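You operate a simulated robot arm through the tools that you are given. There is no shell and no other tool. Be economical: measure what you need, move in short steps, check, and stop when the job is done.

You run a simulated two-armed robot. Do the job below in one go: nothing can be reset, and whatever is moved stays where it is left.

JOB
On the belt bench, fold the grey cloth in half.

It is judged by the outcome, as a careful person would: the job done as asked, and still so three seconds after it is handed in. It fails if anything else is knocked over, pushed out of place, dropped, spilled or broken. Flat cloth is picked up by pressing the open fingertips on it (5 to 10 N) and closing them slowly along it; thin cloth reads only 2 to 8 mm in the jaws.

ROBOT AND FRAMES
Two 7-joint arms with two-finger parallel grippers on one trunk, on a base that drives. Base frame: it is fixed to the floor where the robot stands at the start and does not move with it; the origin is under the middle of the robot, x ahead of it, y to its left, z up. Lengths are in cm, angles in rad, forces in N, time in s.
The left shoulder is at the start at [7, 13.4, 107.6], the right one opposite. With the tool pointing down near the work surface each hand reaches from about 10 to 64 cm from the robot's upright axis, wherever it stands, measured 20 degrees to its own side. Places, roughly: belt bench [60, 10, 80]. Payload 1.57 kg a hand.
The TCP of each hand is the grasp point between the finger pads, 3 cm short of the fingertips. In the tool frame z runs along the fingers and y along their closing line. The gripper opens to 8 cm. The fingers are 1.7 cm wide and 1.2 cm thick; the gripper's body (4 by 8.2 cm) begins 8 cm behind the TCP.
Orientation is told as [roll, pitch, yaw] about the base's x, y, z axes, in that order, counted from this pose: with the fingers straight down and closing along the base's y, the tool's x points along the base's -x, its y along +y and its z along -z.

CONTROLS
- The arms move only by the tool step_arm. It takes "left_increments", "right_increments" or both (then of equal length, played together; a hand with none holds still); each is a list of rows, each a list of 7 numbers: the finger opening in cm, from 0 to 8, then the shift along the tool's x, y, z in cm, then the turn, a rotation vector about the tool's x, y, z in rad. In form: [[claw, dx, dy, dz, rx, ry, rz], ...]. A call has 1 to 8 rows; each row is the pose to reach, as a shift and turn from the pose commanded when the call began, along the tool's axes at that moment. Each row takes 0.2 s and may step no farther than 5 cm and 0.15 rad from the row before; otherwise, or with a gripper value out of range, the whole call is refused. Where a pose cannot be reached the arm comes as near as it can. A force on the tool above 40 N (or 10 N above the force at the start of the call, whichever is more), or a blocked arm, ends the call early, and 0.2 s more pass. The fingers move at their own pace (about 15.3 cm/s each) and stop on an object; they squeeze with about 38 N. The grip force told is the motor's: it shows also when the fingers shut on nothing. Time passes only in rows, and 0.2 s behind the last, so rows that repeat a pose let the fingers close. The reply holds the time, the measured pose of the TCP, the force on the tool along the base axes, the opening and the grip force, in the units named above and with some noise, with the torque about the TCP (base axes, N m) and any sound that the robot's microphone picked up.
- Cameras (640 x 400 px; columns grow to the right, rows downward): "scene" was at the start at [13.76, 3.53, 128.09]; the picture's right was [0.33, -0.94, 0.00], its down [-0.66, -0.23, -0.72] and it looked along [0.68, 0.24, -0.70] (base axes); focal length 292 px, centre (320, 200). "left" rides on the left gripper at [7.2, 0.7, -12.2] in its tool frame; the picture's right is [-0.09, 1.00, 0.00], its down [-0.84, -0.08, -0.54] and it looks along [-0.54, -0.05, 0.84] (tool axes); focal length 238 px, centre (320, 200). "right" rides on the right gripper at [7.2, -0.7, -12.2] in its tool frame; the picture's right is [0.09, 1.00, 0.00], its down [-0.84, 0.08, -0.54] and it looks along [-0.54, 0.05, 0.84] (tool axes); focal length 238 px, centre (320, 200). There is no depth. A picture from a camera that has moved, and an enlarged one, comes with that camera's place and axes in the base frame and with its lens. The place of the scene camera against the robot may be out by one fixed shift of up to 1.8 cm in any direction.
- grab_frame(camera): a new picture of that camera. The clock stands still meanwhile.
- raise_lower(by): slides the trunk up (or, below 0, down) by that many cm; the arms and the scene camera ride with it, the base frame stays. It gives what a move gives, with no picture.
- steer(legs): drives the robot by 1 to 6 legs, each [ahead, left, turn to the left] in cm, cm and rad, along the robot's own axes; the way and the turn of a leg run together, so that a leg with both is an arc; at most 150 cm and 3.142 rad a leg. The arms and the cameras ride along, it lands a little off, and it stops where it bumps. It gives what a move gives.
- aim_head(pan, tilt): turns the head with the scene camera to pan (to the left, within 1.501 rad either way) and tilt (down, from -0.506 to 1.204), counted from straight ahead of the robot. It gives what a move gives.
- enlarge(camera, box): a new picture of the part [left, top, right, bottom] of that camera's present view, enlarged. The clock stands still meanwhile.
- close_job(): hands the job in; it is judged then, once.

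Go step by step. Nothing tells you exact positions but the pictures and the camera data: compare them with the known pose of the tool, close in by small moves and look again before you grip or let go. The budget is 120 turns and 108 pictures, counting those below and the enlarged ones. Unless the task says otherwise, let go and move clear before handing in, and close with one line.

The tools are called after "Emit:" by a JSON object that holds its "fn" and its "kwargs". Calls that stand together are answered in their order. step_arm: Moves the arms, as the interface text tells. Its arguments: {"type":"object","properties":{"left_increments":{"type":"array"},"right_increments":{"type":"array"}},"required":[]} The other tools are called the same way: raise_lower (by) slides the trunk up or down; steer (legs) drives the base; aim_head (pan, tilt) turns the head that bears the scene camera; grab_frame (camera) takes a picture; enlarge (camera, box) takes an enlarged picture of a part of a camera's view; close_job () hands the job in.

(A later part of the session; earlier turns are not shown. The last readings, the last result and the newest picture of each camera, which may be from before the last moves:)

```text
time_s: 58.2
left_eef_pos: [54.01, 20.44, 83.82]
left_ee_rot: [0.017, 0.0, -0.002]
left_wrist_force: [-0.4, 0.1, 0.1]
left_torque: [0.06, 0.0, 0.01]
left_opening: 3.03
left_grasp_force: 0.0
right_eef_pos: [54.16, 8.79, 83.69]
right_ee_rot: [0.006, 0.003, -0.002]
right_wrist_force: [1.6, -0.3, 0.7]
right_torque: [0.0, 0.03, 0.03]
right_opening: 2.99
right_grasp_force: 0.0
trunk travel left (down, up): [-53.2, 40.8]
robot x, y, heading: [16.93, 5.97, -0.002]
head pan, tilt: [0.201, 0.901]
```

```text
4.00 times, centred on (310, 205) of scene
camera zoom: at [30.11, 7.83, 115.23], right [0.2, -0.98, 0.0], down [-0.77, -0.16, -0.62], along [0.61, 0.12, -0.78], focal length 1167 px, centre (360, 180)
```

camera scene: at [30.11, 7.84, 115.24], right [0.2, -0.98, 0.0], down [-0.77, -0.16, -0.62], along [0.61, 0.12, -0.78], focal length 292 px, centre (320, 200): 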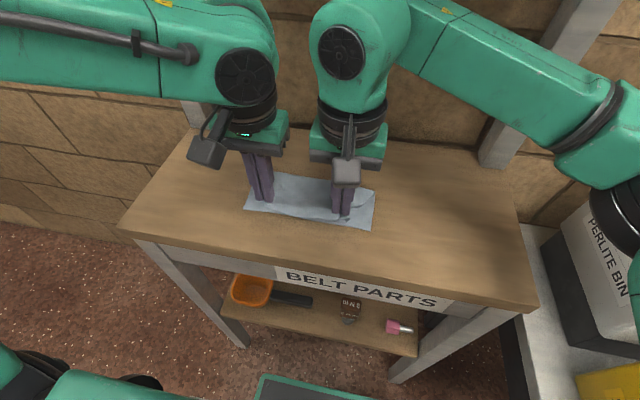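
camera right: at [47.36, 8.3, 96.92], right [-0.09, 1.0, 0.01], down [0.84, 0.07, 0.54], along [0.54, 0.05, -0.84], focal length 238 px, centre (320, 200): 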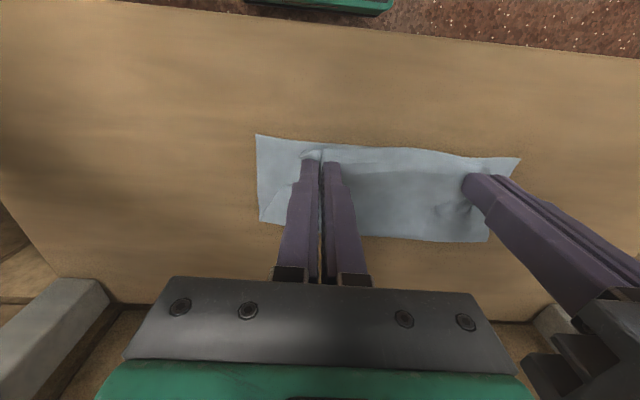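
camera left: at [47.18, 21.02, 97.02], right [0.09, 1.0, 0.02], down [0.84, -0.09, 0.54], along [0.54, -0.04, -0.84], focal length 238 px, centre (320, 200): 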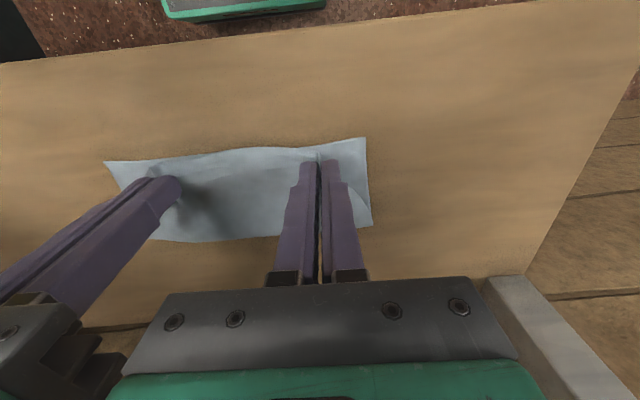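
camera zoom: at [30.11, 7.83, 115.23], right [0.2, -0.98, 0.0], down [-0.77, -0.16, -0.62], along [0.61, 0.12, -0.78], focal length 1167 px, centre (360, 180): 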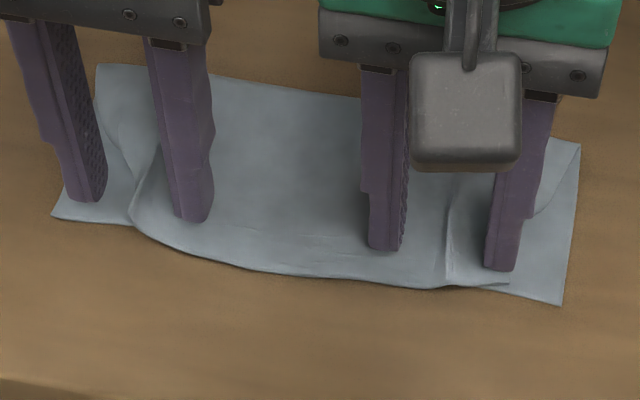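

Released; the pleats are relaxing. I'll raise the hands straight up and look at the result.

Emit:
{"fn": "step_arm", "kwargs": {"left_increments": [[3, 0, 0, -1, 0, 0, 0], [3, 0, 0, -3, 0, 0, 0], [3, 0, 0, -6, 0, 0, 0], [3, 3, 2, -8, 0, 0, 0], [3, 6, 4, -8, 0, 0, 0], [3, 6, 6, -8, 0, 0, 0]], "right_increments": [[3, 0, 0, -1, 0, 0, 0], [3, 0, 0, -3, 0, 0, 0], [3, 0, 0, -6, 0, 0, 0], [3, 3, -3, -8, 0, 0, 0], [3, 6, -6, -8, 0, 0, 0], [3, 6, -9, -8, 0, 0, 0]]}}

Emit:
{"fn": "enlarge", "kwargs": {"camera": "right", "box": [240, 60, 640, 260]}}

Emit:
{"fn": "enlarge", "kwargs": {"camera": "scene", "box": [230, 155, 390, 255]}}

Emit:
{"fn": "grab_frame", "kwargs": {"camera": "left"}}

```text
time_s: 59.6
left_eef_pos: [48.09, 26.33, 91.98]
left_ee_rot: [0.019, 0.0, -0.003]
left_wrist_force: [-0.7, -0.4, -0.7]
left_torque: [0.03, -0.01, -0.01]
left_opening: 3.01
left_grasp_force: 0.0
right_eef_pos: [48.09, 0.04, 91.78]
right_ee_rot: [0.005, 0.003, -0.001]
right_wrist_force: [0.0, -0.4, -0.8]
right_torque: [0.02, 0.01, -0.05]
right_opening: 3.01
right_grasp_force: 0.1
trunk travel left (down, up): [-53.2, 40.8]
robot x, y, heading: [16.84, 5.72, 0.002]
head pan, tilt: [0.201, 0.901]
```

```text
1.60 times, centred on (440, 160) of right
camera zoom: at [40.87, -0.81, 104.09], right [-0.09, 1.0, 0.01], down [0.84, 0.07, 0.54], along [0.54, 0.05, -0.84], focal length 381 px, centre (128, 264)
```

zoom: 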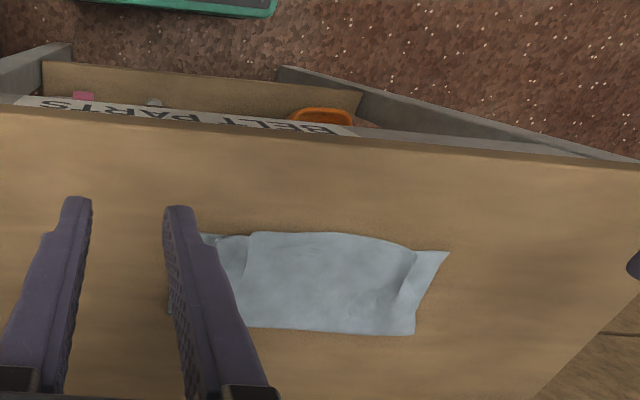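

```text
4.00 times, centred on (310, 205) of scene
camera zoom: at [30.14, 7.76, 115.23], right [0.2, -0.98, 0.0], down [-0.77, -0.16, -0.62], along [0.61, 0.12, -0.78], focal length 1167 px, centre (360, 180)
```

zoom: 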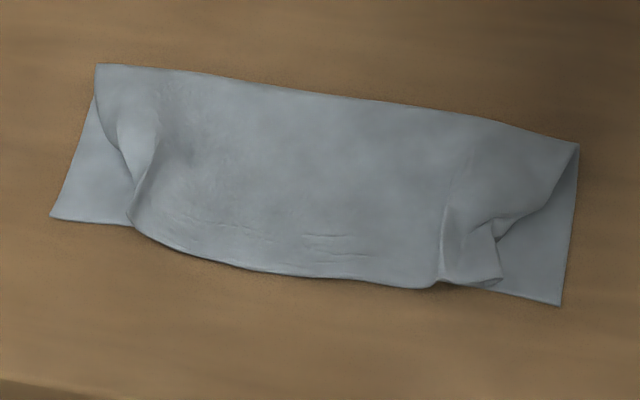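

```text
45 pictures are left
camera left: at [40.88, 26.9, 104.02], right [0.1, 1.0, 0.02], down [0.84, -0.09, 0.54], along [0.54, -0.04, -0.84], focal length 238 px, centre (320, 200)
```

left: 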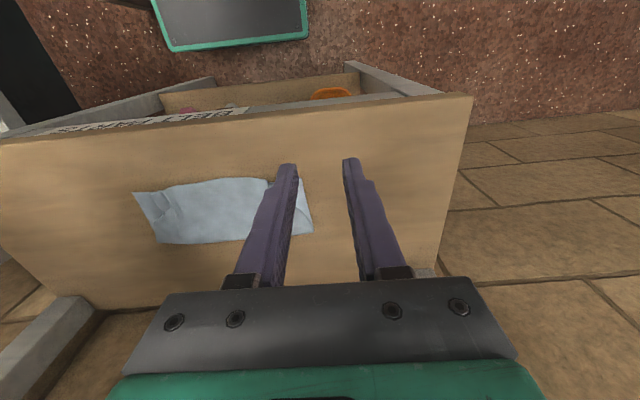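

The cloth is folded in half with long edges aligned, but the two top corners are still gathered. I'll look at those corners closely to spread them.

Emit:
{"fn": "enlarge", "kwargs": {"camera": "scene", "box": [236, 165, 286, 220]}}

Emit:
{"fn": "enlarge", "kwargs": {"camera": "scene", "box": [326, 180, 386, 240]}}

Emit:
{"fn": "enlarge", "kwargs": {"camera": "left", "box": [120, 160, 280, 260]}}

Emit:
{"fn": "enlarge", "kwargs": {"camera": "right", "box": [380, 190, 540, 290]}}

```text
7.27 times, centred on (261, 192) of scene
camera zoom: at [30.14, 7.76, 115.23], right [0.2, -0.98, 0.0], down [-0.77, -0.16, -0.62], along [0.61, 0.12, -0.78], focal length 2122 px, centre (749, 254)
```

zoom: 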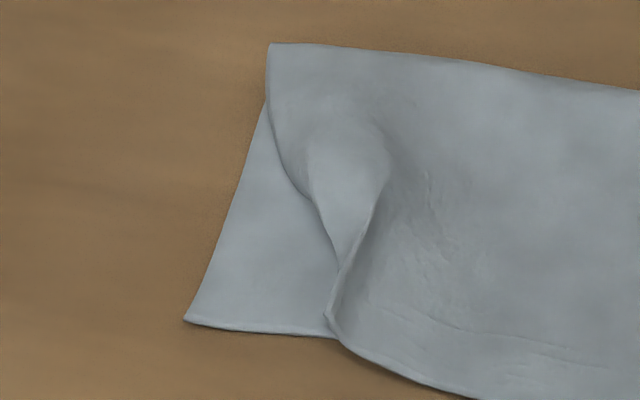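

```text
6.67 times, centred on (356, 210) of scene
camera zoom: at [30.14, 7.76, 115.23], right [0.2, -0.98, 0.0], down [-0.77, -0.16, -0.62], along [0.61, 0.12, -0.78], focal length 1945 px, centre (80, 133)
```

zoom: 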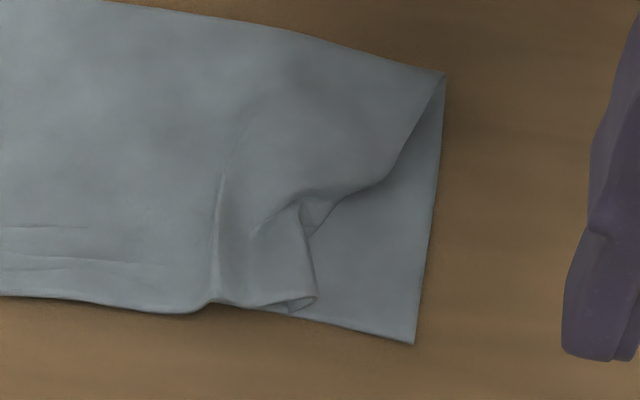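

```text
4.00 times, centred on (200, 210) of left
camera zoom: at [40.88, 26.9, 104.02], right [0.1, 1.0, 0.02], down [0.84, -0.09, 0.54], along [0.54, -0.04, -0.84], focal length 953 px, centre (800, 160)
```

zoom: 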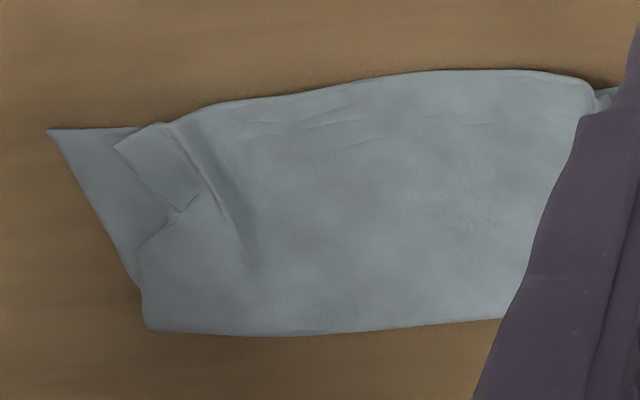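

```text
4.00 times, centred on (460, 240) of right
camera zoom: at [40.87, -0.81, 104.09], right [-0.09, 1.0, 0.01], down [0.84, 0.07, 0.54], along [0.54, 0.05, -0.84], focal length 953 px, centre (-240, 40)
```

zoom: 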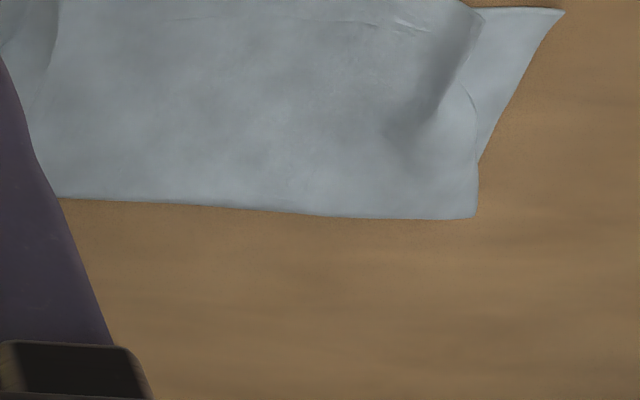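

The top right corner sits about 2 cm short and the left about 3 cm, each with a small pleat. I'll smooth the right one first: closed fingertips pressed lightly beside the pleat, then drawn outward.

Emit:
{"fn": "step_arm", "kwargs": {"right_increments": [[1, -2, 2, 0, 0, 0, 0], [0, -4, 4, 1, 0, 0, 0], [0, -6, 6, 3, 0, 0, 0], [0, -7.5, 8, 5, 0, 0, 0], [0, -7.5, 8, 7, 0, 0, 0], [0, -7.5, 8, 7.8, 0, 0, 0], [0, -7.5, 8, 8.0, 0, 0, 0]]}}

Emit:
{"fn": "enlarge", "kwargs": {"camera": "right", "box": [240, 110, 480, 260]}}

Emit:
{"fn": "enlarge", "kwargs": {"camera": "scene", "box": [230, 155, 390, 255]}}

```text
time_s: 61.2
left_eef_pos: [48.1, 26.41, 91.76]
left_ee_rot: [0.018, -0.003, -0.001]
left_wrist_force: [-0.5, 0.3, 0.3]
left_torque: [0.04, -0.01, -0.03]
left_opening: 3.03
left_grasp_force: 0.0
right_eef_pos: [55.57, 7.88, 83.9]
right_ee_rot: [0.005, 0.003, -0.001]
right_wrist_force: [0.1, 0.1, 0.8]
right_torque: [-0.01, 0.02, -0.01]
right_opening: 0.0
right_grasp_force: 20.7
trunk travel left (down, up): [-53.2, 40.8]
robot x, y, heading: [16.4, 5.7, 0.003]
head pan, tilt: [0.201, 0.901]
```

```text
2.67 times, centred on (360, 185) of right
camera zoom: at [48.42, 7.21, 96.12], right [-0.09, 1.0, 0.01], down [0.84, 0.07, 0.54], along [0.54, 0.05, -0.84], focal length 636 px, centre (213, 240)
```

zoom: 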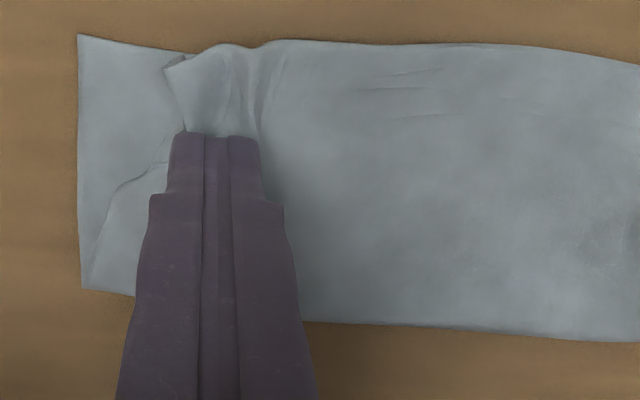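

```text
4.00 times, centred on (310, 205) of scene
camera zoom: at [30.1, 7.82, 115.24], right [0.2, -0.98, 0.0], down [-0.77, -0.16, -0.62], along [0.61, 0.12, -0.78], focal length 1167 px, centre (360, 180)
```

zoom: 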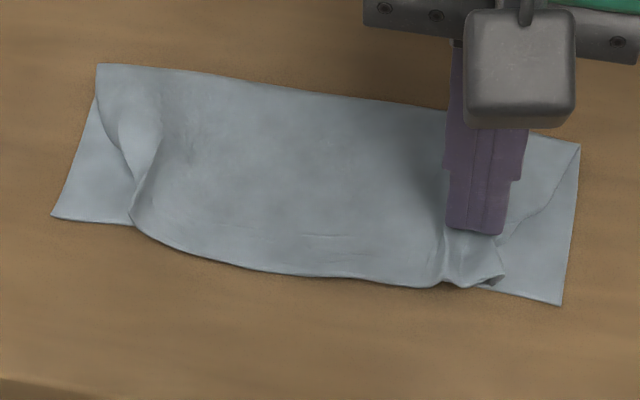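

Fingertips rest on the flap. Press slightly and drag outward 2 cm.

Emit:
{"fn": "step_arm", "kwargs": {"right_increments": [[0, 0, 0, 0.15, 0, 0, 0], [0, 0, -0.4, 0.18, 0, 0, 0], [0, 0.1, -0.8, 0.18, 0, 0, 0], [0, 0.15, -1.2, 0.18, 0, 0, 0], [0, 0.2, -1.6, 0.18, 0, 0, 0], [0, 0.3, -2.0, 0.18, 0, 0, 0], [0, 0.3, -2.3, 0.18, 0, 0, 0]]}}

Emit:
{"fn": "enlarge", "kwargs": {"camera": "scene", "box": [230, 155, 390, 255]}}

```text
time_s: 62.8
left_eef_pos: [48.16, 26.37, 91.8]
left_ee_rot: [0.017, 0.0, -0.001]
left_wrist_force: [-0.3, -0.4, 0.1]
left_torque: [0.02, 0.03, 0.02]
left_opening: 3.01
left_grasp_force: 0.0
right_eef_pos: [55.36, 5.62, 83.63]
right_ee_rot: [0.005, 0.002, -0.001]
right_wrist_force: [0.1, 0.8, 0.2]
right_torque: [-0.01, -0.03, -0.02]
right_opening: 0.01
right_grasp_force: 21.9
trunk travel left (down, up): [-53.2, 40.8]
robot x, y, heading: [16.82, 5.45, 0.002]
head pan, tilt: [0.201, 0.901]
```

```text
4.00 times, centred on (310, 205) of scene
camera zoom: at [30.11, 7.83, 115.23], right [0.2, -0.98, 0.0], down [-0.77, -0.16, -0.62], along [0.61, 0.12, -0.78], focal length 1167 px, centre (360, 180)
```

zoom: 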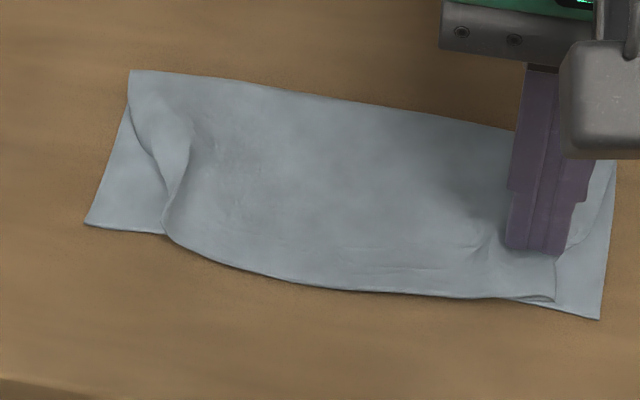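

The right pleat has smoothed out nicely, with the whole cloth shifted about 1 cm. On the left, the corner is tucked under the ridge, so I'll anchor the right side and regrip that ridge to lift it and let the corner out.

Emit:
{"fn": "step_arm", "kwargs": {"left_increments": [[3, -2, -2, 0, 0, 0, 0], [3, -4, -4, 1, 0, 0, 0], [3, -6, -5.5, 3, 0, 0, 0], [3, -6.9, -6.3, 5, 0, 0, 0], [3, -6.9, -6.3, 6.5, 0, 0, 0], [3, -6.9, -6.3, 7.5, 0, 0, 0], [3, -6.9, -6.3, 7.8, 0, 0, 0]], "right_increments": [[0, 0, 0, 0.05, 0, 0, 0], [0, 0, 0, 0.1, 0, 0, 0], [0, 0, 0, 0.15, 0, 0, 0], [0, 0, 0, 0.15, 0, 0, 0], [0, 0, 0, 0.15, 0, 0, 0], [0, 0, 0, 0.15, 0, 0, 0], [0, 0, 0, 0.15, 0, 0, 0]]}}

Emit:
{"fn": "enlarge", "kwargs": {"camera": "left", "box": [200, 110, 440, 260]}}

Emit:
{"fn": "enlarge", "kwargs": {"camera": "scene", "box": [230, 155, 390, 255]}}

```text
time_s: 64.4
left_eef_pos: [54.86, 20.12, 83.87]
left_ee_rot: [0.017, -0.001, -0.003]
left_wrist_force: [0.0, 0.3, -0.1]
left_torque: [-0.01, 0.02, -0.03]
left_opening: 3.01
left_grasp_force: 0.1
right_eef_pos: [55.36, 5.59, 83.5]
right_ee_rot: [0.005, 0.004, -0.001]
right_wrist_force: [-0.2, 0.1, -0.5]
right_torque: [-0.01, -0.01, 0.0]
right_opening: 0.0
right_grasp_force: 22.1
trunk travel left (down, up): [-53.2, 40.8]
robot x, y, heading: [16.89, 5.46, -0.0]
head pan, tilt: [0.201, 0.901]
```

```text
2.67 times, centred on (320, 185) of left
camera zoom: at [47.69, 20.63, 96.1], right [0.09, 1.0, 0.02], down [0.84, -0.09, 0.54], along [0.54, -0.04, -0.84], focal length 636 px, centre (320, 240)
```

zoom: 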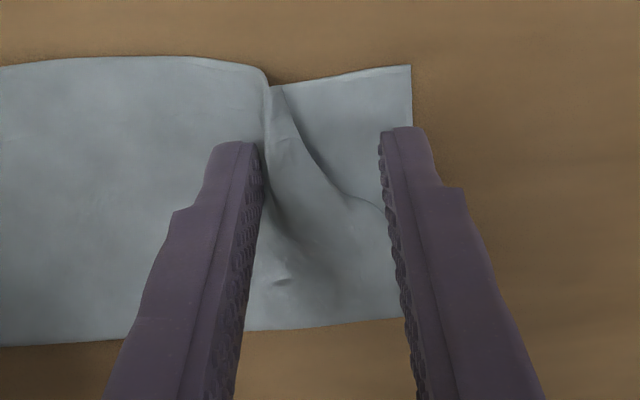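

```text
4.00 times, centred on (310, 205) of scene
camera zoom: at [30.11, 7.84, 115.23], right [0.2, -0.98, 0.0], down [-0.77, -0.16, -0.62], along [0.61, 0.12, -0.78], focal length 1167 px, centre (360, 180)
```

zoom: 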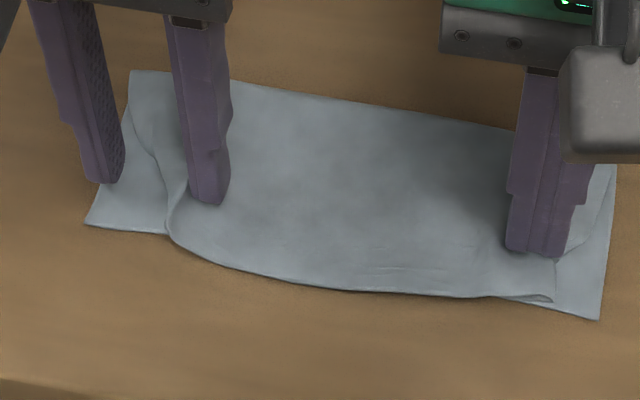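

Emit:
{"fn": "step_arm", "kwargs": {"left_increments": [[3, 0.2, -0.5, 0.15, 0, 0, 0], [2.4, 0.2, -0.5, 0.2, 0, 0, 0], [1.8, 0.2, -0.5, 0.2, 0, 0, 0], [1.2, 0.2, -0.5, 0.2, 0, 0, 0], [0.6, 0.2, -0.5, 0.2, 0, 0, 0], [0, 0.2, -0.5, 0.2, 0, 0, 0], [0, 0.2, -0.5, 0.2, 0, 0, 0]]}}

Emit:
{"fn": "enlarge", "kwargs": {"camera": "left", "box": [200, 110, 440, 260]}}

```text
time_s: 66.0
left_eef_pos: [54.64, 19.53, 83.82]
left_ee_rot: [0.017, -0.002, -0.004]
left_wrist_force: [-0.2, -0.4, 0.8]
left_torque: [0.02, 0.0, -0.01]
left_opening: 0.25
left_grasp_force: 23.6
right_eef_pos: [55.38, 5.5, 83.5]
right_ee_rot: [0.005, 0.002, -0.003]
right_wrist_force: [0.1, 1.2, 0.7]
right_torque: [0.02, 0.01, 0.0]
right_opening: 0.01
right_grasp_force: 21.0
trunk travel left (down, up): [-53.2, 40.8]
robot x, y, heading: [16.48, 5.38, -0.001]
head pan, tilt: [0.201, 0.901]
```

```text
2.67 times, centred on (320, 185) of left
camera zoom: at [47.45, 20.14, 95.98], right [0.09, 1.0, 0.02], down [0.84, -0.09, 0.54], along [0.54, -0.04, -0.84], focal length 636 px, centre (320, 240)
```

zoom: 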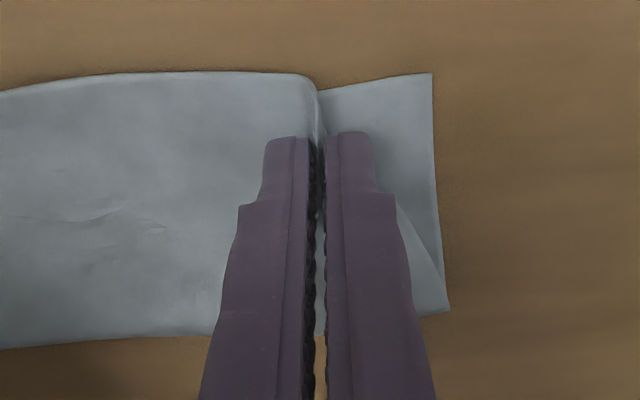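

The ridge is held. Lift it 3 cm while drawing outward, and look at where the corner hangs.

Emit:
{"fn": "step_arm", "kwargs": {"left_increments": [[0, 0, 0.2, -0.6, 0, 0, 0], [0, 0, 0.5, -1.2, 0, 0, 0], [0, 0, 0.9, -1.8, 0, 0, 0], [0, 0, 1.3, -2.4, 0, 0, 0], [0, 0, 1.6, -2.8, 0, 0, 0], [0, 0, 1.6, -2.8, 0, 0, 0]]}}

Emit:
{"fn": "enlarge", "kwargs": {"camera": "left", "box": [200, 110, 440, 260]}}

Emit:
{"fn": "enlarge", "kwargs": {"camera": "scene", "box": [230, 155, 390, 255]}}

```text
time_s: 67.4
left_eef_pos: [54.78, 21.3, 86.65]
left_ee_rot: [0.016, -0.003, -0.002]
left_wrist_force: [0.1, 0.1, -0.4]
left_torque: [-0.01, -0.02, 0.03]
left_opening: 0.24
left_grasp_force: 23.9
right_eef_pos: [55.38, 5.6, 83.39]
right_ee_rot: [0.005, 0.003, -0.001]
right_wrist_force: [-0.1, 1.2, 0.2]
right_torque: [0.02, 0.0, 0.0]
right_opening: 0.01
right_grasp_force: 21.8
trunk travel left (down, up): [-53.2, 40.8]
robot x, y, heading: [16.71, 5.26, 0.001]
head pan, tilt: [0.201, 0.901]
```

```text
2.67 times, centred on (320, 185) of left
camera zoom: at [47.54, 21.77, 98.86], right [0.09, 1.0, 0.02], down [0.84, -0.09, 0.54], along [0.54, -0.04, -0.84], focal length 636 px, centre (320, 240)
```

zoom: 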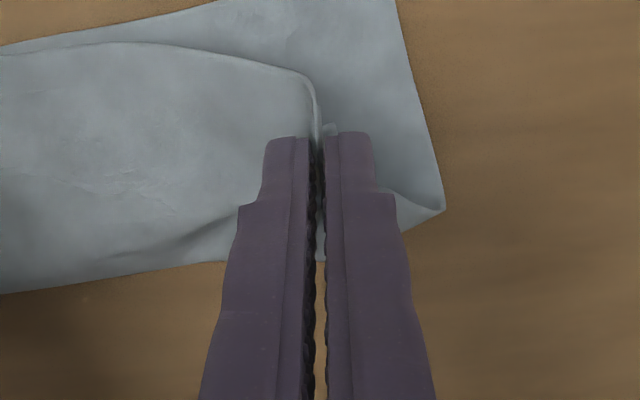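

```text
4.00 times, centred on (310, 205) of scene
camera zoom: at [30.12, 7.83, 115.23], right [0.2, -0.98, 0.0], down [-0.77, -0.16, -0.62], along [0.61, 0.12, -0.78], focal length 1167 px, centre (360, 180)
```

zoom: 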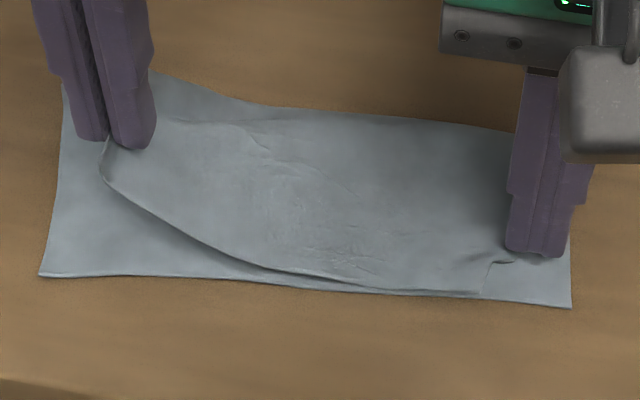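

Lifting pulled the left part round slightly; its lower corner is now at [51, 23.8] with the other at [53.5, 4.8]. I'll lay the held point back over it, overshooting outward then settling so the corner splays out.

Emit:
{"fn": "step_arm", "kwargs": {"left_increments": [[0, 0.6, 0.4, 0, 0, 0, 0], [0, 1.3, 0.8, 0.2, 0, 0, 0], [0, 2.0, 1.2, 0.8, 0, 0, 0], [0, 2.5, 1.5, 1.4, 0, 0, 0], [0, 2.7, 1.5, 2.0, 0, 0, 0], [0, 2.7, 1.1, 2.5, 0, 0, 0], [0, 2.7, 0.7, 2.8, 0, 0, 0]]}}

Emit:
{"fn": "enlarge", "kwargs": {"camera": "left", "box": [200, 110, 440, 260]}}

Emit:
{"fn": "enlarge", "kwargs": {"camera": "scene", "box": [230, 155, 390, 255]}}

```text
time_s: 69.0
left_eef_pos: [51.9, 22.01, 83.83]
left_ee_rot: [0.016, -0.001, -0.003]
left_wrist_force: [-0.2, -0.1, 0.3]
left_torque: [0.01, 0.01, 0.03]
left_opening: 0.21
left_grasp_force: 24.2
right_eef_pos: [55.28, 5.6, 83.44]
right_ee_rot: [0.004, 0.003, -0.002]
right_wrist_force: [-0.1, -0.4, 0.8]
right_torque: [0.02, -0.07, -0.05]
right_opening: 0.0
right_grasp_force: 21.3
trunk travel left (down, up): [-53.2, 40.8]
robot x, y, heading: [16.52, 5.38, 0.001]
head pan, tilt: [0.201, 0.901]
```

```text
2.67 times, centred on (320, 185) of left
camera zoom: at [44.74, 22.51, 96.0], right [0.09, 1.0, 0.02], down [0.84, -0.09, 0.54], along [0.54, -0.04, -0.84], focal length 636 px, centre (320, 240)
```

zoom: 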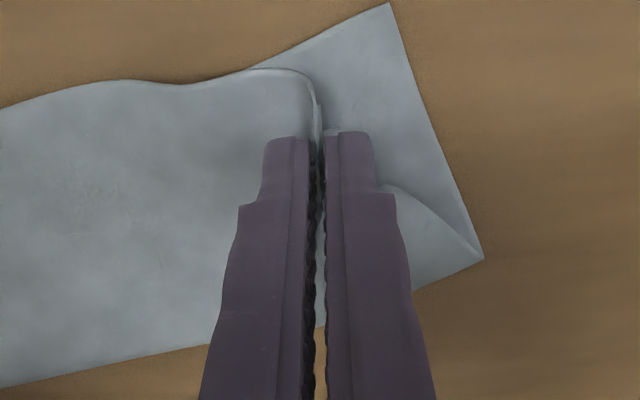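

```text
4.00 times, centred on (310, 205) of scene
camera zoom: at [30.11, 7.82, 115.23], right [0.2, -0.98, 0.0], down [-0.77, -0.16, -0.62], along [0.61, 0.12, -0.78], focal length 1167 px, centre (360, 180)
```

zoom: 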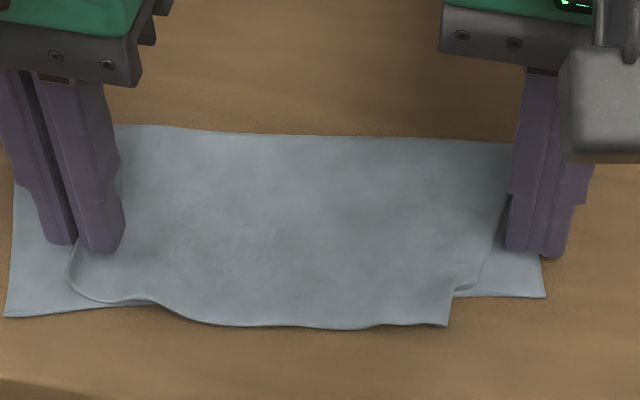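

The layers have skewed relative to each other. I'll let go, lift both hands clear, and take a proper look before correcting.

Emit:
{"fn": "step_arm", "kwargs": {"left_increments": [[0.8, 0, 0, 0, 0, 0, 0], [1.6, 0, 0, 0, 0, 0, 0], [2.4, 0, 0, 0, 0, 0, 0], [3, 0, 0, -0.5, 0, 0, 0], [3, 0, 0, -3, 0, 0, 0], [3, 0, 1, -6, 0, 0, 0], [3, 0, 4, -8, 0, 0, 0], [3, 0, 7, -8, 0, 0, 0]], "right_increments": [[0, 0, 0, -0.3, 0, 0, 0], [0, 0, 0, -1, 0, 0, 0], [0, 0, 0, -3, 0, 0, 0], [0, 0, -2, -5, 0, 0, 0], [0, 2, -4, -7, 0, 0, 0], [0, 4, -6, -8, 0, 0, 0], [0, 6, -8, -8, 0, 0, 0], [0, 6, -8, -8, 0, 0, 0]]}}

Emit:
{"fn": "enlarge", "kwargs": {"camera": "scene", "box": [210, 155, 386, 265]}}

```text
time_s: 70.8
left_eef_pos: [52.12, 28.86, 91.79]
left_ee_rot: [0.016, 0.001, -0.003]
left_wrist_force: [0.1, 0.4, -0.8]
left_torque: [-0.04, 0.0, 0.04]
left_opening: 2.99
left_grasp_force: 0.0
right_eef_pos: [49.27, -2.34, 91.26]
right_ee_rot: [0.004, 0.004, -0.001]
right_wrist_force: [-0.1, 0.0, 0.7]
right_torque: [-0.04, -0.02, 0.01]
right_opening: 0.01
right_grasp_force: 20.8
trunk travel left (down, up): [-53.2, 40.8]
robot x, y, heading: [16.77, 5.32, -0.001]
head pan, tilt: [0.201, 0.901]
```

```text
3.64 times, centred on (298, 210) of scene
camera zoom: at [30.14, 7.99, 115.23], right [0.2, -0.98, 0.0], down [-0.77, -0.16, -0.62], along [0.61, 0.12, -0.78], focal length 1061 px, centre (400, 164)
```

zoom: 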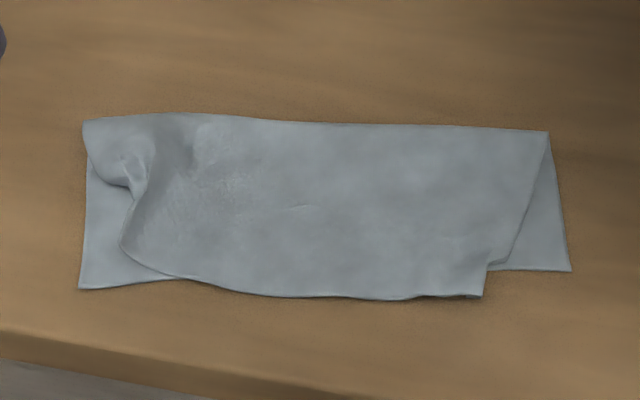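

The right end is flat but about 3 cm out; the left corner is still tucked under a pleat. A closer view of the left end from the wrist camera will show how.

Emit:
{"fn": "enlarge", "kwargs": {"camera": "left", "box": [120, 120, 300, 240]}}

Emit:
{"fn": "enlarge", "kwargs": {"camera": "scene", "box": [226, 180, 276, 240]}}

```text
3.33 times, centred on (210, 180) of left
camera zoom: at [44.91, 29.49, 104.02], right [0.1, 1.0, 0.02], down [0.84, -0.09, 0.54], along [0.54, -0.04, -0.84], focal length 794 px, centre (687, 267)
```

zoom: 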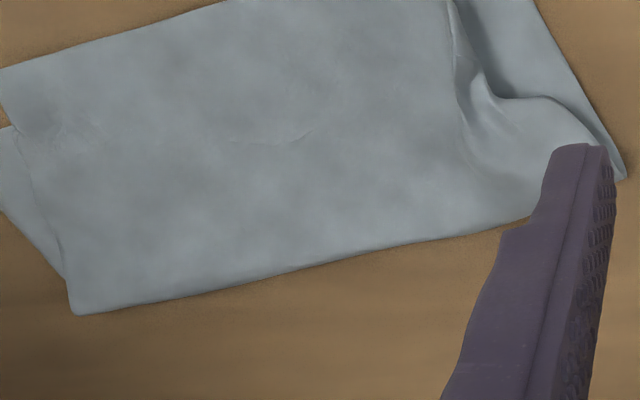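

```text
6.67 times, centred on (251, 210) of scene
camera zoom: at [30.14, 7.99, 115.23], right [0.2, -0.98, 0.0], down [-0.77, -0.16, -0.62], along [0.61, 0.12, -0.78], focal length 1945 px, centre (780, 133)
```

zoom: 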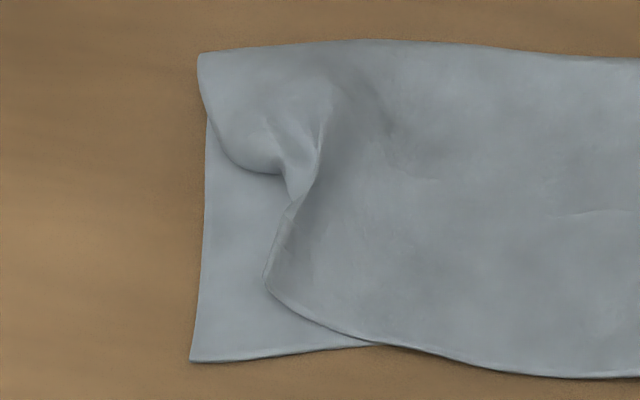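

The top left corner is tucked under, and the top right lies 3.7 cm off, mostly along the edge. Sliding the top layer to the right, with the bottom left corner pinned, should fix the right and unroll the left.

Emit:
{"fn": "step_arm", "kwargs": {"left_increments": [[2, 0.5, -1, 1, 0, 0, 0], [1, 1, -2.5, 2.5, 0, 0, 0], [0, 1.8, -4, 4, 0, 0, 0], [0, 1.8, -4.7, 5.5, 0, 0, 0], [0, 1.8, -4.7, 7, 0, 0, 0], [0, 1.8, -4.7, 7.8, 0, 0, 0], [0, 1.8, -4.7, 8.1, 0, 0, 0], [0, 1.8, -4.7, 8.3, 0, 0, 0]], "right_increments": [[0, -1, 3, 0, 0, 0, 0], [0, -2, 6, 0.5, 0, 0, 0], [0, -3, 9, 2, 0, 0, 0], [0, -3.9, 11.6, 4, 0, 0, 0], [0, -3.9, 11.6, 6, 0, 0, 0], [0, -3.9, 11.6, 7, 0, 0, 0], [0, -3.9, 11.6, 7.4, 0, 0, 0], [0, -3.9, 11.6, 7.4, 0, 0, 0]]}}

Emit:
{"fn": "enlarge", "kwargs": {"camera": "scene", "box": [210, 155, 386, 265]}}

```text
time_s: 72.6
left_eef_pos: [50.2, 24.16, 83.6]
left_ee_rot: [0.019, -0.002, 0.0]
left_wrist_force: [-0.7, 0.3, 0.1]
left_torque: [-0.01, 0.0, -0.01]
left_opening: 0.0
left_grasp_force: 21.6
right_eef_pos: [53.08, 9.15, 84.04]
right_ee_rot: [0.006, 0.006, -0.003]
right_wrist_force: [0.2, -0.6, 0.3]
right_torque: [0.02, -0.02, -0.02]
right_opening: 0.0
right_grasp_force: 21.2
trunk travel left (down, up): [-53.2, 40.8]
robot x, y, heading: [16.6, 5.85, 0.001]
head pan, tilt: [0.201, 0.901]
```

```text
3.64 times, centred on (298, 210) of scene
camera zoom: at [30.12, 7.83, 115.23], right [0.2, -0.98, 0.0], down [-0.77, -0.16, -0.62], along [0.61, 0.12, -0.78], focal length 1061 px, centre (400, 164)
```

zoom: 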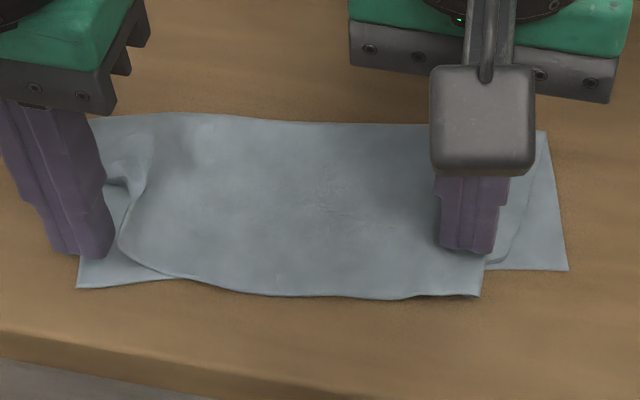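

Emit:
{"fn": "step_arm", "kwargs": {"left_increments": [[0, 0, 0, 0.3, 0, 0, 0], [0, 0, 0, 0.5, 0, 0, 0], [0, 0, 0, 0.5, 0, 0, 0], [0, 0, 0, 0.5, 0, 0, 0], [0, 0, 0, 0.5, 0, 0, 0], [0, 0, 0, 0.5, 0, 0, 0], [0, 0, 0, 0.5, 0, 0, 0], [0, 0, 0, 0.5, 0, 0, 0]], "right_increments": [[0, 0, 0, 0.2, 0, 0, 0], [0, 0, 0, 0.4, 0, 0, 0], [0, -0.2, -0.5, 0.45, 0, 0, 0], [0, -0.5, -1.1, 0.45, 0, 0, 0], [0, -0.8, -1.7, 0.45, 0, 0, 0], [0, -1.2, -2.3, 0.45, 0, 0, 0], [0, -1.6, -2.9, 0.45, 0, 0, 0], [0, -1.9, -3.4, 0.45, 0, 0, 0]]}}

Emit:
{"fn": "enlarge", "kwargs": {"camera": "scene", "box": [210, 155, 386, 265]}}

```text
time_s: 74.4
left_eef_pos: [50.15, 24.16, 83.21]
left_ee_rot: [0.017, -0.003, -0.002]
left_wrist_force: [4.0, 2.9, 17.0]
left_torque: [-0.01, -0.09, 0.02]
left_opening: 0.02
left_grasp_force: 21.5
right_eef_pos: [55.11, 5.86, 83.64]
right_ee_rot: [0.005, 0.002, -0.004]
right_wrist_force: [-1.2, -1.0, -0.4]
right_torque: [0.01, 0.0, 0.01]
right_opening: 0.0
right_grasp_force: 21.5
trunk travel left (down, up): [-53.2, 40.8]
robot x, y, heading: [16.8, 5.24, 0.004]
head pan, tilt: [0.201, 0.901]
```

```text
3.64 times, centred on (298, 210) of scene
camera zoom: at [30.03, 7.79, 115.25], right [0.2, -0.98, 0.0], down [-0.77, -0.16, -0.62], along [0.61, 0.12, -0.78], focal length 1061 px, centre (400, 164)
```

zoom: 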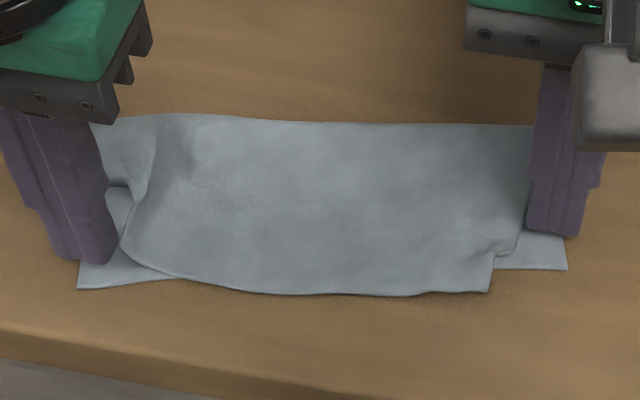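

The fingertips skated over the cloth, pressing too lightly. I'll go back and press more firmly before dragging.

Emit:
{"fn": "step_arm", "kwargs": {"left_increments": [[0, 0, 0, -0.05, 0, 0, 0], [0, 0, 0, -0.08, 0, 0, 0], [0, 0, 0, -0.08, 0, 0, 0], [0, 0, 0, -0.08, 0, 0, 0], [0, 0, 0, -0.08, 0, 0, 0], [0, 0, 0, -0.08, 0, 0, 0]], "right_increments": [[0, 0, 0, -1, 0, 0, 0], [0, 0.9, 1.7, -1, 0, 0, 0], [0, 2.0, 3.2, -1, 0, 0, 0], [0, 2.0, 3.2, -0.2, 0, 0, 0], [0, 2.0, 3.2, 0.15, 0, 0, 0], [0, 2.0, 3.2, 0.25, 0, 0, 0]]}}

```text
time_s: 75.8
left_eef_pos: [50.05, 24.32, 83.25]
left_ee_rot: [0.017, -0.001, -0.002]
left_wrist_force: [0.3, -1.0, 3.3]
left_torque: [-0.05, 0.04, -0.02]
left_opening: 0.0
left_grasp_force: 20.9
right_eef_pos: [53.07, 8.9, 83.43]
right_ee_rot: [0.006, 0.003, -0.002]
right_wrist_force: [-1.0, -0.3, 0.3]
right_torque: [-0.01, 0.01, 0.04]
right_opening: 0.01
right_grasp_force: 21.1
trunk travel left (down, up): [-53.2, 40.8]
robot x, y, heading: [16.65, 5.34, -0.0]
head pan, tilt: [0.201, 0.901]
```

Emit:
{"fn": "step_arm", "kwargs": {"left_increments": [[0, 0, 0, 0.02, 0, 0, 0], [0, 0, 0, 0.02, 0, 0, 0]], "right_increments": [[0, 0, 0, 0.12, 0, 0, 0], [0, 0, 0, 0.2, 0, 0, 0]]}}

```text
time_s: 76.4
left_eef_pos: [50.1, 24.32, 83.18]
left_ee_rot: [0.018, -0.002, -0.001]
left_wrist_force: [0.2, 0.4, 1.9]
left_torque: [-0.02, 0.02, -0.02]
left_opening: 0.0
left_grasp_force: 21.1
right_eef_pos: [52.97, 8.84, 83.3]
right_ee_rot: [0.005, 0.003, -0.003]
right_wrist_force: [-0.5, -0.6, 7.6]
right_torque: [-0.07, 0.08, 0.0]
right_opening: 0.0
right_grasp_force: 21.1
trunk travel left (down, up): [-53.2, 40.8]
robot x, y, heading: [16.66, 5.9, -0.004]
head pan, tilt: [0.201, 0.901]
```

Right is at 7.6 N; now drag it toward the lower right corner, with the left pinning a bit more.

Emit:
{"fn": "step_arm", "kwargs": {"left_increments": [[0, 0, 0, 0.06, 0, 0, 0], [0, 0, 0, 0.06, 0, 0, 0], [0, 0, 0, 0.06, 0, 0, 0], [0, 0, 0, 0.06, 0, 0, 0], [0, 0, 0, 0.06, 0, 0, 0], [0, 0, 0, 0.06, 0, 0, 0], [0, 0, 0, 0.06, 0, 0, 0]], "right_increments": [[0, -0.2, -0.5, 0, 0, 0, 0], [0, -0.5, -1.0, 0, 0, 0, 0], [0, -0.8, -1.5, 0, 0, 0, 0], [0, -1.1, -2.0, 0, 0, 0, 0], [0, -1.4, -2.5, 0, 0, 0, 0], [0, -1.7, -3.0, 0, 0, 0, 0], [0, -1.9, -3.4, 0, 0, 0, 0]]}}

Emit:
{"fn": "enlarge", "kwargs": {"camera": "scene", "box": [210, 155, 386, 265]}}

```text
time_s: 78.0
left_eef_pos: [50.11, 24.36, 83.09]
left_ee_rot: [0.017, -0.004, -0.003]
left_wrist_force: [1.5, -1.9, 8.7]
left_torque: [-0.14, -0.09, 0.0]
left_opening: 0.04
left_grasp_force: 21.3
right_eef_pos: [54.9, 5.65, 83.25]
right_ee_rot: [0.007, 0.002, 0.0]
right_wrist_force: [-2.2, 4.5, 13.0]
right_torque: [0.1, 0.14, -0.03]
right_opening: 0.0
right_grasp_force: 21.4
trunk travel left (down, up): [-53.2, 40.8]
robot x, y, heading: [16.35, 5.43, 0.001]
head pan, tilt: [0.201, 0.901]
```

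```text
3.64 times, centred on (298, 210) of scene
camera zoom: at [29.9, 7.85, 115.27], right [0.2, -0.98, 0.0], down [-0.77, -0.16, -0.62], along [0.61, 0.12, -0.78], focal length 1061 px, centre (400, 164)
```

zoom: 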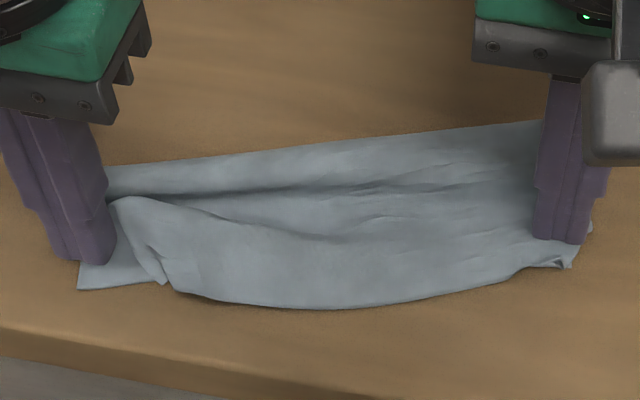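

Both layers shifted and got rumpled. I'll lift both hands straight up and reassess.

Emit:
{"fn": "step_arm", "kwargs": {"left_increments": [[0, 0, 0, -1, 0, 0, 0], [0, 0, 0, -3, 0, 0, 0], [0, 0, 1, -6, 0, 0, 0], [0, 0, 4, -8, 0, 0, 0], [0, 0, 7, -8, 0, 0, 0]], "right_increments": [[0, 0, 0, -1, 0, 0, 0], [0, 0, 0, -3, 0, 0, 0], [0, 0, -2, -6, 0, 0, 0], [0, 2, -5, -8, 0, 0, 0], [0, 5, -8, -8, 0, 0, 0]]}}

Emit:
{"fn": "enlarge", "kwargs": {"camera": "scene", "box": [210, 155, 386, 265]}}

```text
time_s: 79.2
left_eef_pos: [50.25, 31.1, 91.11]
left_ee_rot: [0.018, -0.003, -0.004]
left_wrist_force: [0.7, 0.4, 0.3]
left_torque: [0.0, -0.02, -0.03]
left_opening: 0.02
left_grasp_force: 21.4
right_eef_pos: [50.15, -2.52, 91.22]
right_ee_rot: [0.005, 0.003, -0.002]
right_wrist_force: [-1.0, -0.6, -0.4]
right_torque: [0.0, 0.0, 0.01]
right_opening: 0.0
right_grasp_force: 21.2
trunk travel left (down, up): [-53.2, 40.8]
robot x, y, heading: [16.76, 5.91, -0.005]
head pan, tilt: [0.201, 0.901]
```

```text
3.64 times, centred on (298, 210) of scene
camera zoom: at [30.02, 7.81, 115.24], right [0.2, -0.98, 0.0], down [-0.77, -0.16, -0.62], along [0.61, 0.12, -0.78], focal length 1061 px, centre (400, 164)
```

zoom: 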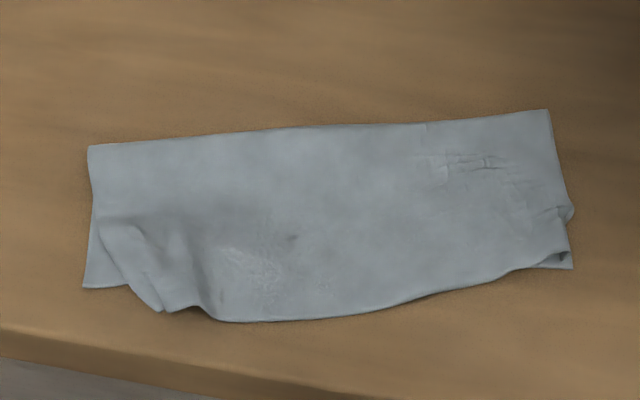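

On release it relaxed into a much better state: the right corners match and the left corner seems to have come out. Zoom on the left end.

Emit:
{"fn": "enlarge", "kwargs": {"camera": "scene", "box": [220, 190, 284, 250]}}

Emit:
{"fn": "enlarge", "kwargs": {"camera": "scene", "box": [320, 175, 384, 235]}}

```text
6.67 times, centred on (252, 220) of scene
camera zoom: at [30.02, 7.81, 115.24], right [0.2, -0.98, 0.0], down [-0.77, -0.16, -0.62], along [0.61, 0.12, -0.78], focal length 1945 px, centre (773, 67)
```

zoom: 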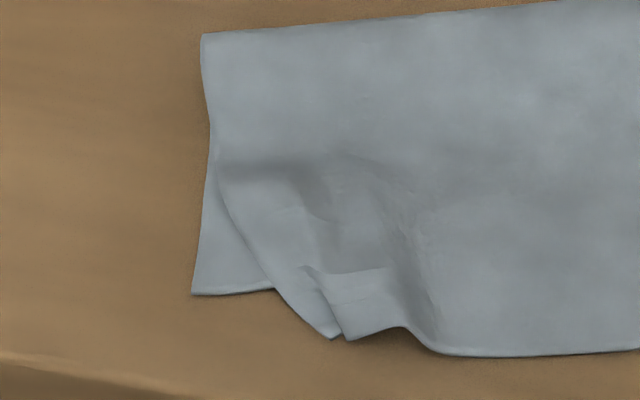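

```text
6.67 times, centred on (352, 205) of scene
camera zoom: at [30.02, 7.81, 115.24], right [0.2, -0.98, 0.0], down [-0.77, -0.16, -0.62], along [0.61, 0.12, -0.78], focal length 1945 px, centre (107, 167)
```

zoom: 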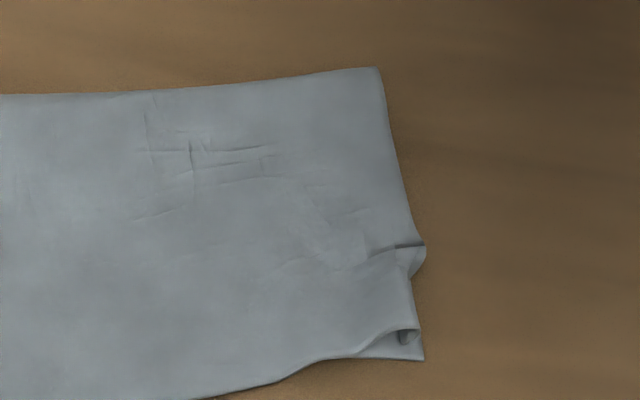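

The left corner is free now, at [48.7, 20.7], needing to go about 3.4 cm outward. I'll anchor the right side and drag the left corner the same way.

Emit:
{"fn": "step_arm", "kwargs": {"left_increments": [[0, 0, -3, 0, 0, 0, 0], [0, 0, -6, 0, 0, 0, 0], [0, -0.1, -9, 1, 0, 0, 0], [0, -0.15, -10.5, 3, 0, 0, 0], [0, -0.15, -10.5, 5, 0, 0, 0], [0, -0.15, -10.5, 6.8, 0, 0, 0], [0, -0.15, -10.5, 7.5, 0, 0, 0], [0, -0.15, -10.5, 7.7, 0, 0, 0]], "right_increments": [[0, -1.5, 3, 0, 0, 0, 0], [0, -3, 6, 0, 0, 0, 0], [0, -4, 9, 1, 0, 0, 0], [0, -4.85, 11, 3, 0, 0, 0], [0, -4.85, 11, 5, 0, 0, 0], [0, -4.85, 11, 7, 0, 0, 0], [0, -4.85, 11, 7.7, 0, 0, 0], [0, -4.85, 11, 7.85, 0, 0, 0]]}}

Emit:
{"fn": "enlarge", "kwargs": {"camera": "scene", "box": [210, 155, 386, 265]}}

```text
time_s: 81.0
left_eef_pos: [50.41, 20.7, 83.31]
left_ee_rot: [0.017, -0.002, -0.002]
left_wrist_force: [0.2, 0.0, 0.6]
left_torque: [0.03, -0.02, 0.01]
left_opening: 0.01
left_grasp_force: 21.0
right_eef_pos: [54.79, 8.66, 83.43]
right_ee_rot: [0.006, 0.002, -0.003]
right_wrist_force: [0.8, -0.1, -0.6]
right_torque: [-0.02, 0.0, 0.0]
right_opening: 0.02
right_grasp_force: 20.7
trunk travel left (down, up): [-53.2, 40.8]
robot x, y, heading: [16.22, 5.33, -0.0]
head pan, tilt: [0.201, 0.901]
```

```text
3.64 times, centred on (298, 210) of scene
camera zoom: at [30.12, 7.83, 115.23], right [0.2, -0.98, 0.0], down [-0.77, -0.16, -0.62], along [0.61, 0.12, -0.78], focal length 1061 px, centre (400, 164)
```

zoom: 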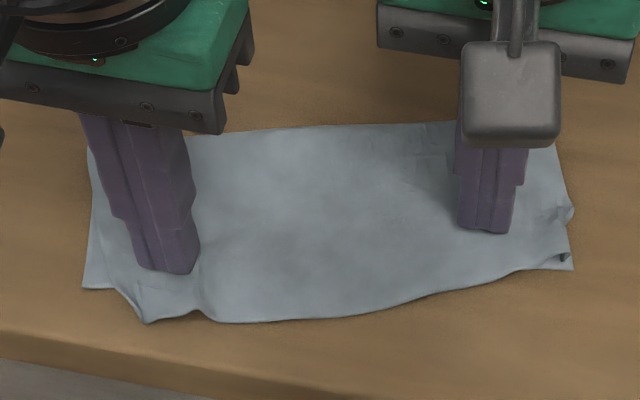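

Emit:
{"fn": "step_arm", "kwargs": {"left_increments": [[0, 0, 0, 0.08, 0, 0, 0], [0, 0, 0, 0.14, 0, 0, 0], [0, -0.1, 0.5, 0.14, 0, 0, 0], [0, -0.2, 1.0, 0.14, 0, 0, 0], [0, -0.3, 1.5, 0.14, 0, 0, 0], [0, -0.4, 2.0, 0.14, 0, 0, 0], [0, -0.5, 2.5, 0.14, 0, 0, 0], [0, -0.6, 2.9, 0.14, 0, 0, 0]], "right_increments": [[0, 0, 0, 0.15, 0, 0, 0], [0, 0, 0, 0.25, 0, 0, 0], [0, 0, 0, 0.25, 0, 0, 0], [0, 0, 0, 0.25, 0, 0, 0], [0, 0, 0, 0.25, 0, 0, 0], [0, 0, 0, 0.25, 0, 0, 0], [0, 0, 0, 0.25, 0, 0, 0], [0, 0, 0, 0.25, 0, 0, 0]]}}

Emit:
{"fn": "enlarge", "kwargs": {"camera": "scene", "box": [210, 155, 386, 265]}}

```text
time_s: 82.8
left_eef_pos: [50.88, 23.84, 83.28]
left_ee_rot: [0.017, -0.001, -0.002]
left_wrist_force: [0.0, -1.9, 2.7]
left_torque: [-0.07, 0.02, -0.02]
left_opening: 0.02
left_grasp_force: 21.3
right_eef_pos: [54.84, 8.55, 83.24]
right_ee_rot: [0.006, 0.003, -0.002]
right_wrist_force: [-0.7, -0.2, 5.2]
right_torque: [0.0, 0.06, 0.02]
right_opening: 0.0
right_grasp_force: 21.5
trunk travel left (down, up): [-53.2, 40.8]
robot x, y, heading: [16.61, 5.27, 0.004]
head pan, tilt: [0.201, 0.901]
```

```text
3.64 times, centred on (298, 210) of scene
camera zoom: at [30.02, 7.8, 115.24], right [0.2, -0.98, 0.0], down [-0.77, -0.16, -0.62], along [0.61, 0.12, -0.78], focal length 1061 px, centre (400, 164)
```

zoom: 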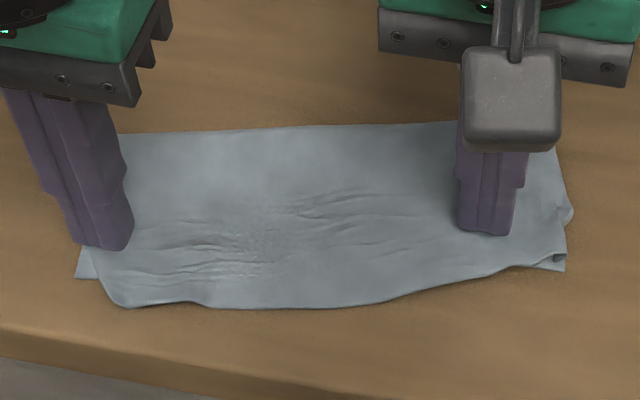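

Excellent — the left pleat is gone and the upper corner is close to the lower one. I'll lift both hands clear and check.

Emit:
{"fn": "step_arm", "kwargs": {"left_increments": [[0, 0, 0, -1, 0, 0, 0], [0, 0, 0, -3, 0, 0, 0], [0, 0, 1, -6, 0, 0, 0], [0, 0, 4, -8, 0, 0, 0], [0, 0, 8, -8, 0, 0, 0]], "right_increments": [[0, 0, 0, -1, 0, 0, 0], [0, 0, 0, -3, 0, 0, 0], [0, 0, -2, -6, 0, 0, 0], [0, 2, -5, -8, 0, 0, 0], [0, 5, -9, -8, 0, 0, 0]]}}

Emit:
{"fn": "enlarge", "kwargs": {"camera": "scene", "box": [210, 155, 386, 265]}}

```text
time_s: 84.0
left_eef_pos: [50.9, 31.51, 91.41]
left_ee_rot: [0.019, -0.001, -0.003]
left_wrist_force: [-0.6, -0.5, -0.7]
left_torque: [-0.02, 0.0, 0.01]
left_opening: 0.01
left_grasp_force: 21.4
right_eef_pos: [49.67, -0.58, 90.86]
right_ee_rot: [0.004, 0.002, -0.002]
right_wrist_force: [-0.5, -0.1, 0.2]
right_torque: [0.03, -0.01, 0.01]
right_opening: 0.0
right_grasp_force: 20.7
trunk travel left (down, up): [-53.2, 40.8]
robot x, y, heading: [16.47, 5.86, -0.001]
head pan, tilt: [0.201, 0.901]
```

```text
3.64 times, centred on (298, 210) of scene
camera zoom: at [30.02, 7.79, 115.25], right [0.2, -0.98, 0.0], down [-0.77, -0.16, -0.62], along [0.61, 0.12, -0.78], focal length 1061 px, centre (400, 164)
```

zoom: 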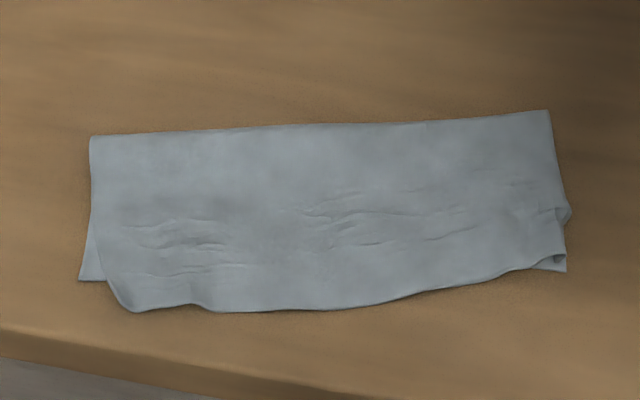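

Very close now: the right corners match and the left top corner is about 1.8 cm in and 1 cm over the edge. One more gentle nudge the same way will tidy it.

Emit:
{"fn": "step_arm", "kwargs": {"left_increments": [[0, 0, -3, 0, 0, 0, 0], [0, 0.2, -6, 0, 0, 0, 0], [0, 0.5, -9, 1, 0, 0, 0], [0, 0.5, -9.3, 3, 0, 0, 0], [0, 0.5, -9.3, 5, 0, 0, 0], [0, 0.5, -9.3, 7, 0, 0, 0], [0, 0.5, -9.3, 8.0, 0, 0, 0], [0, 0.5, -9.3, 8.15, 0, 0, 0]], "right_increments": [[0, -1.5, 3, 0, 0, 0, 0], [0, -3, 6, 0, 0, 0, 0], [0, -5, 9, 1, 0, 0, 0], [0, -5.1, 9.2, 3, 0, 0, 0], [0, -5.1, 9.2, 5, 0, 0, 0], [0, -5.1, 9.2, 7, 0, 0, 0], [0, -5.1, 9.2, 7.5, 0, 0, 0], [0, -5.1, 9.2, 7.65, 0, 0, 0]]}}

```text
time_s: 85.8
left_eef_pos: [50.39, 22.26, 83.14]
left_ee_rot: [0.017, -0.006, -0.002]
left_wrist_force: [1.8, 3.8, 21.9]
left_torque: [0.13, 0.04, -0.06]
left_opening: 0.03
left_grasp_force: 21.9
right_eef_pos: [54.84, 8.8, 83.54]
right_ee_rot: [0.005, 0.002, -0.002]
right_wrist_force: [0.8, -0.1, 0.7]
right_torque: [-0.01, 0.01, 0.0]
right_opening: 0.0
right_grasp_force: 21.4
trunk travel left (down, up): [-53.2, 40.8]
robot x, y, heading: [16.63, 5.81, 0.001]
head pan, tilt: [0.201, 0.901]
```

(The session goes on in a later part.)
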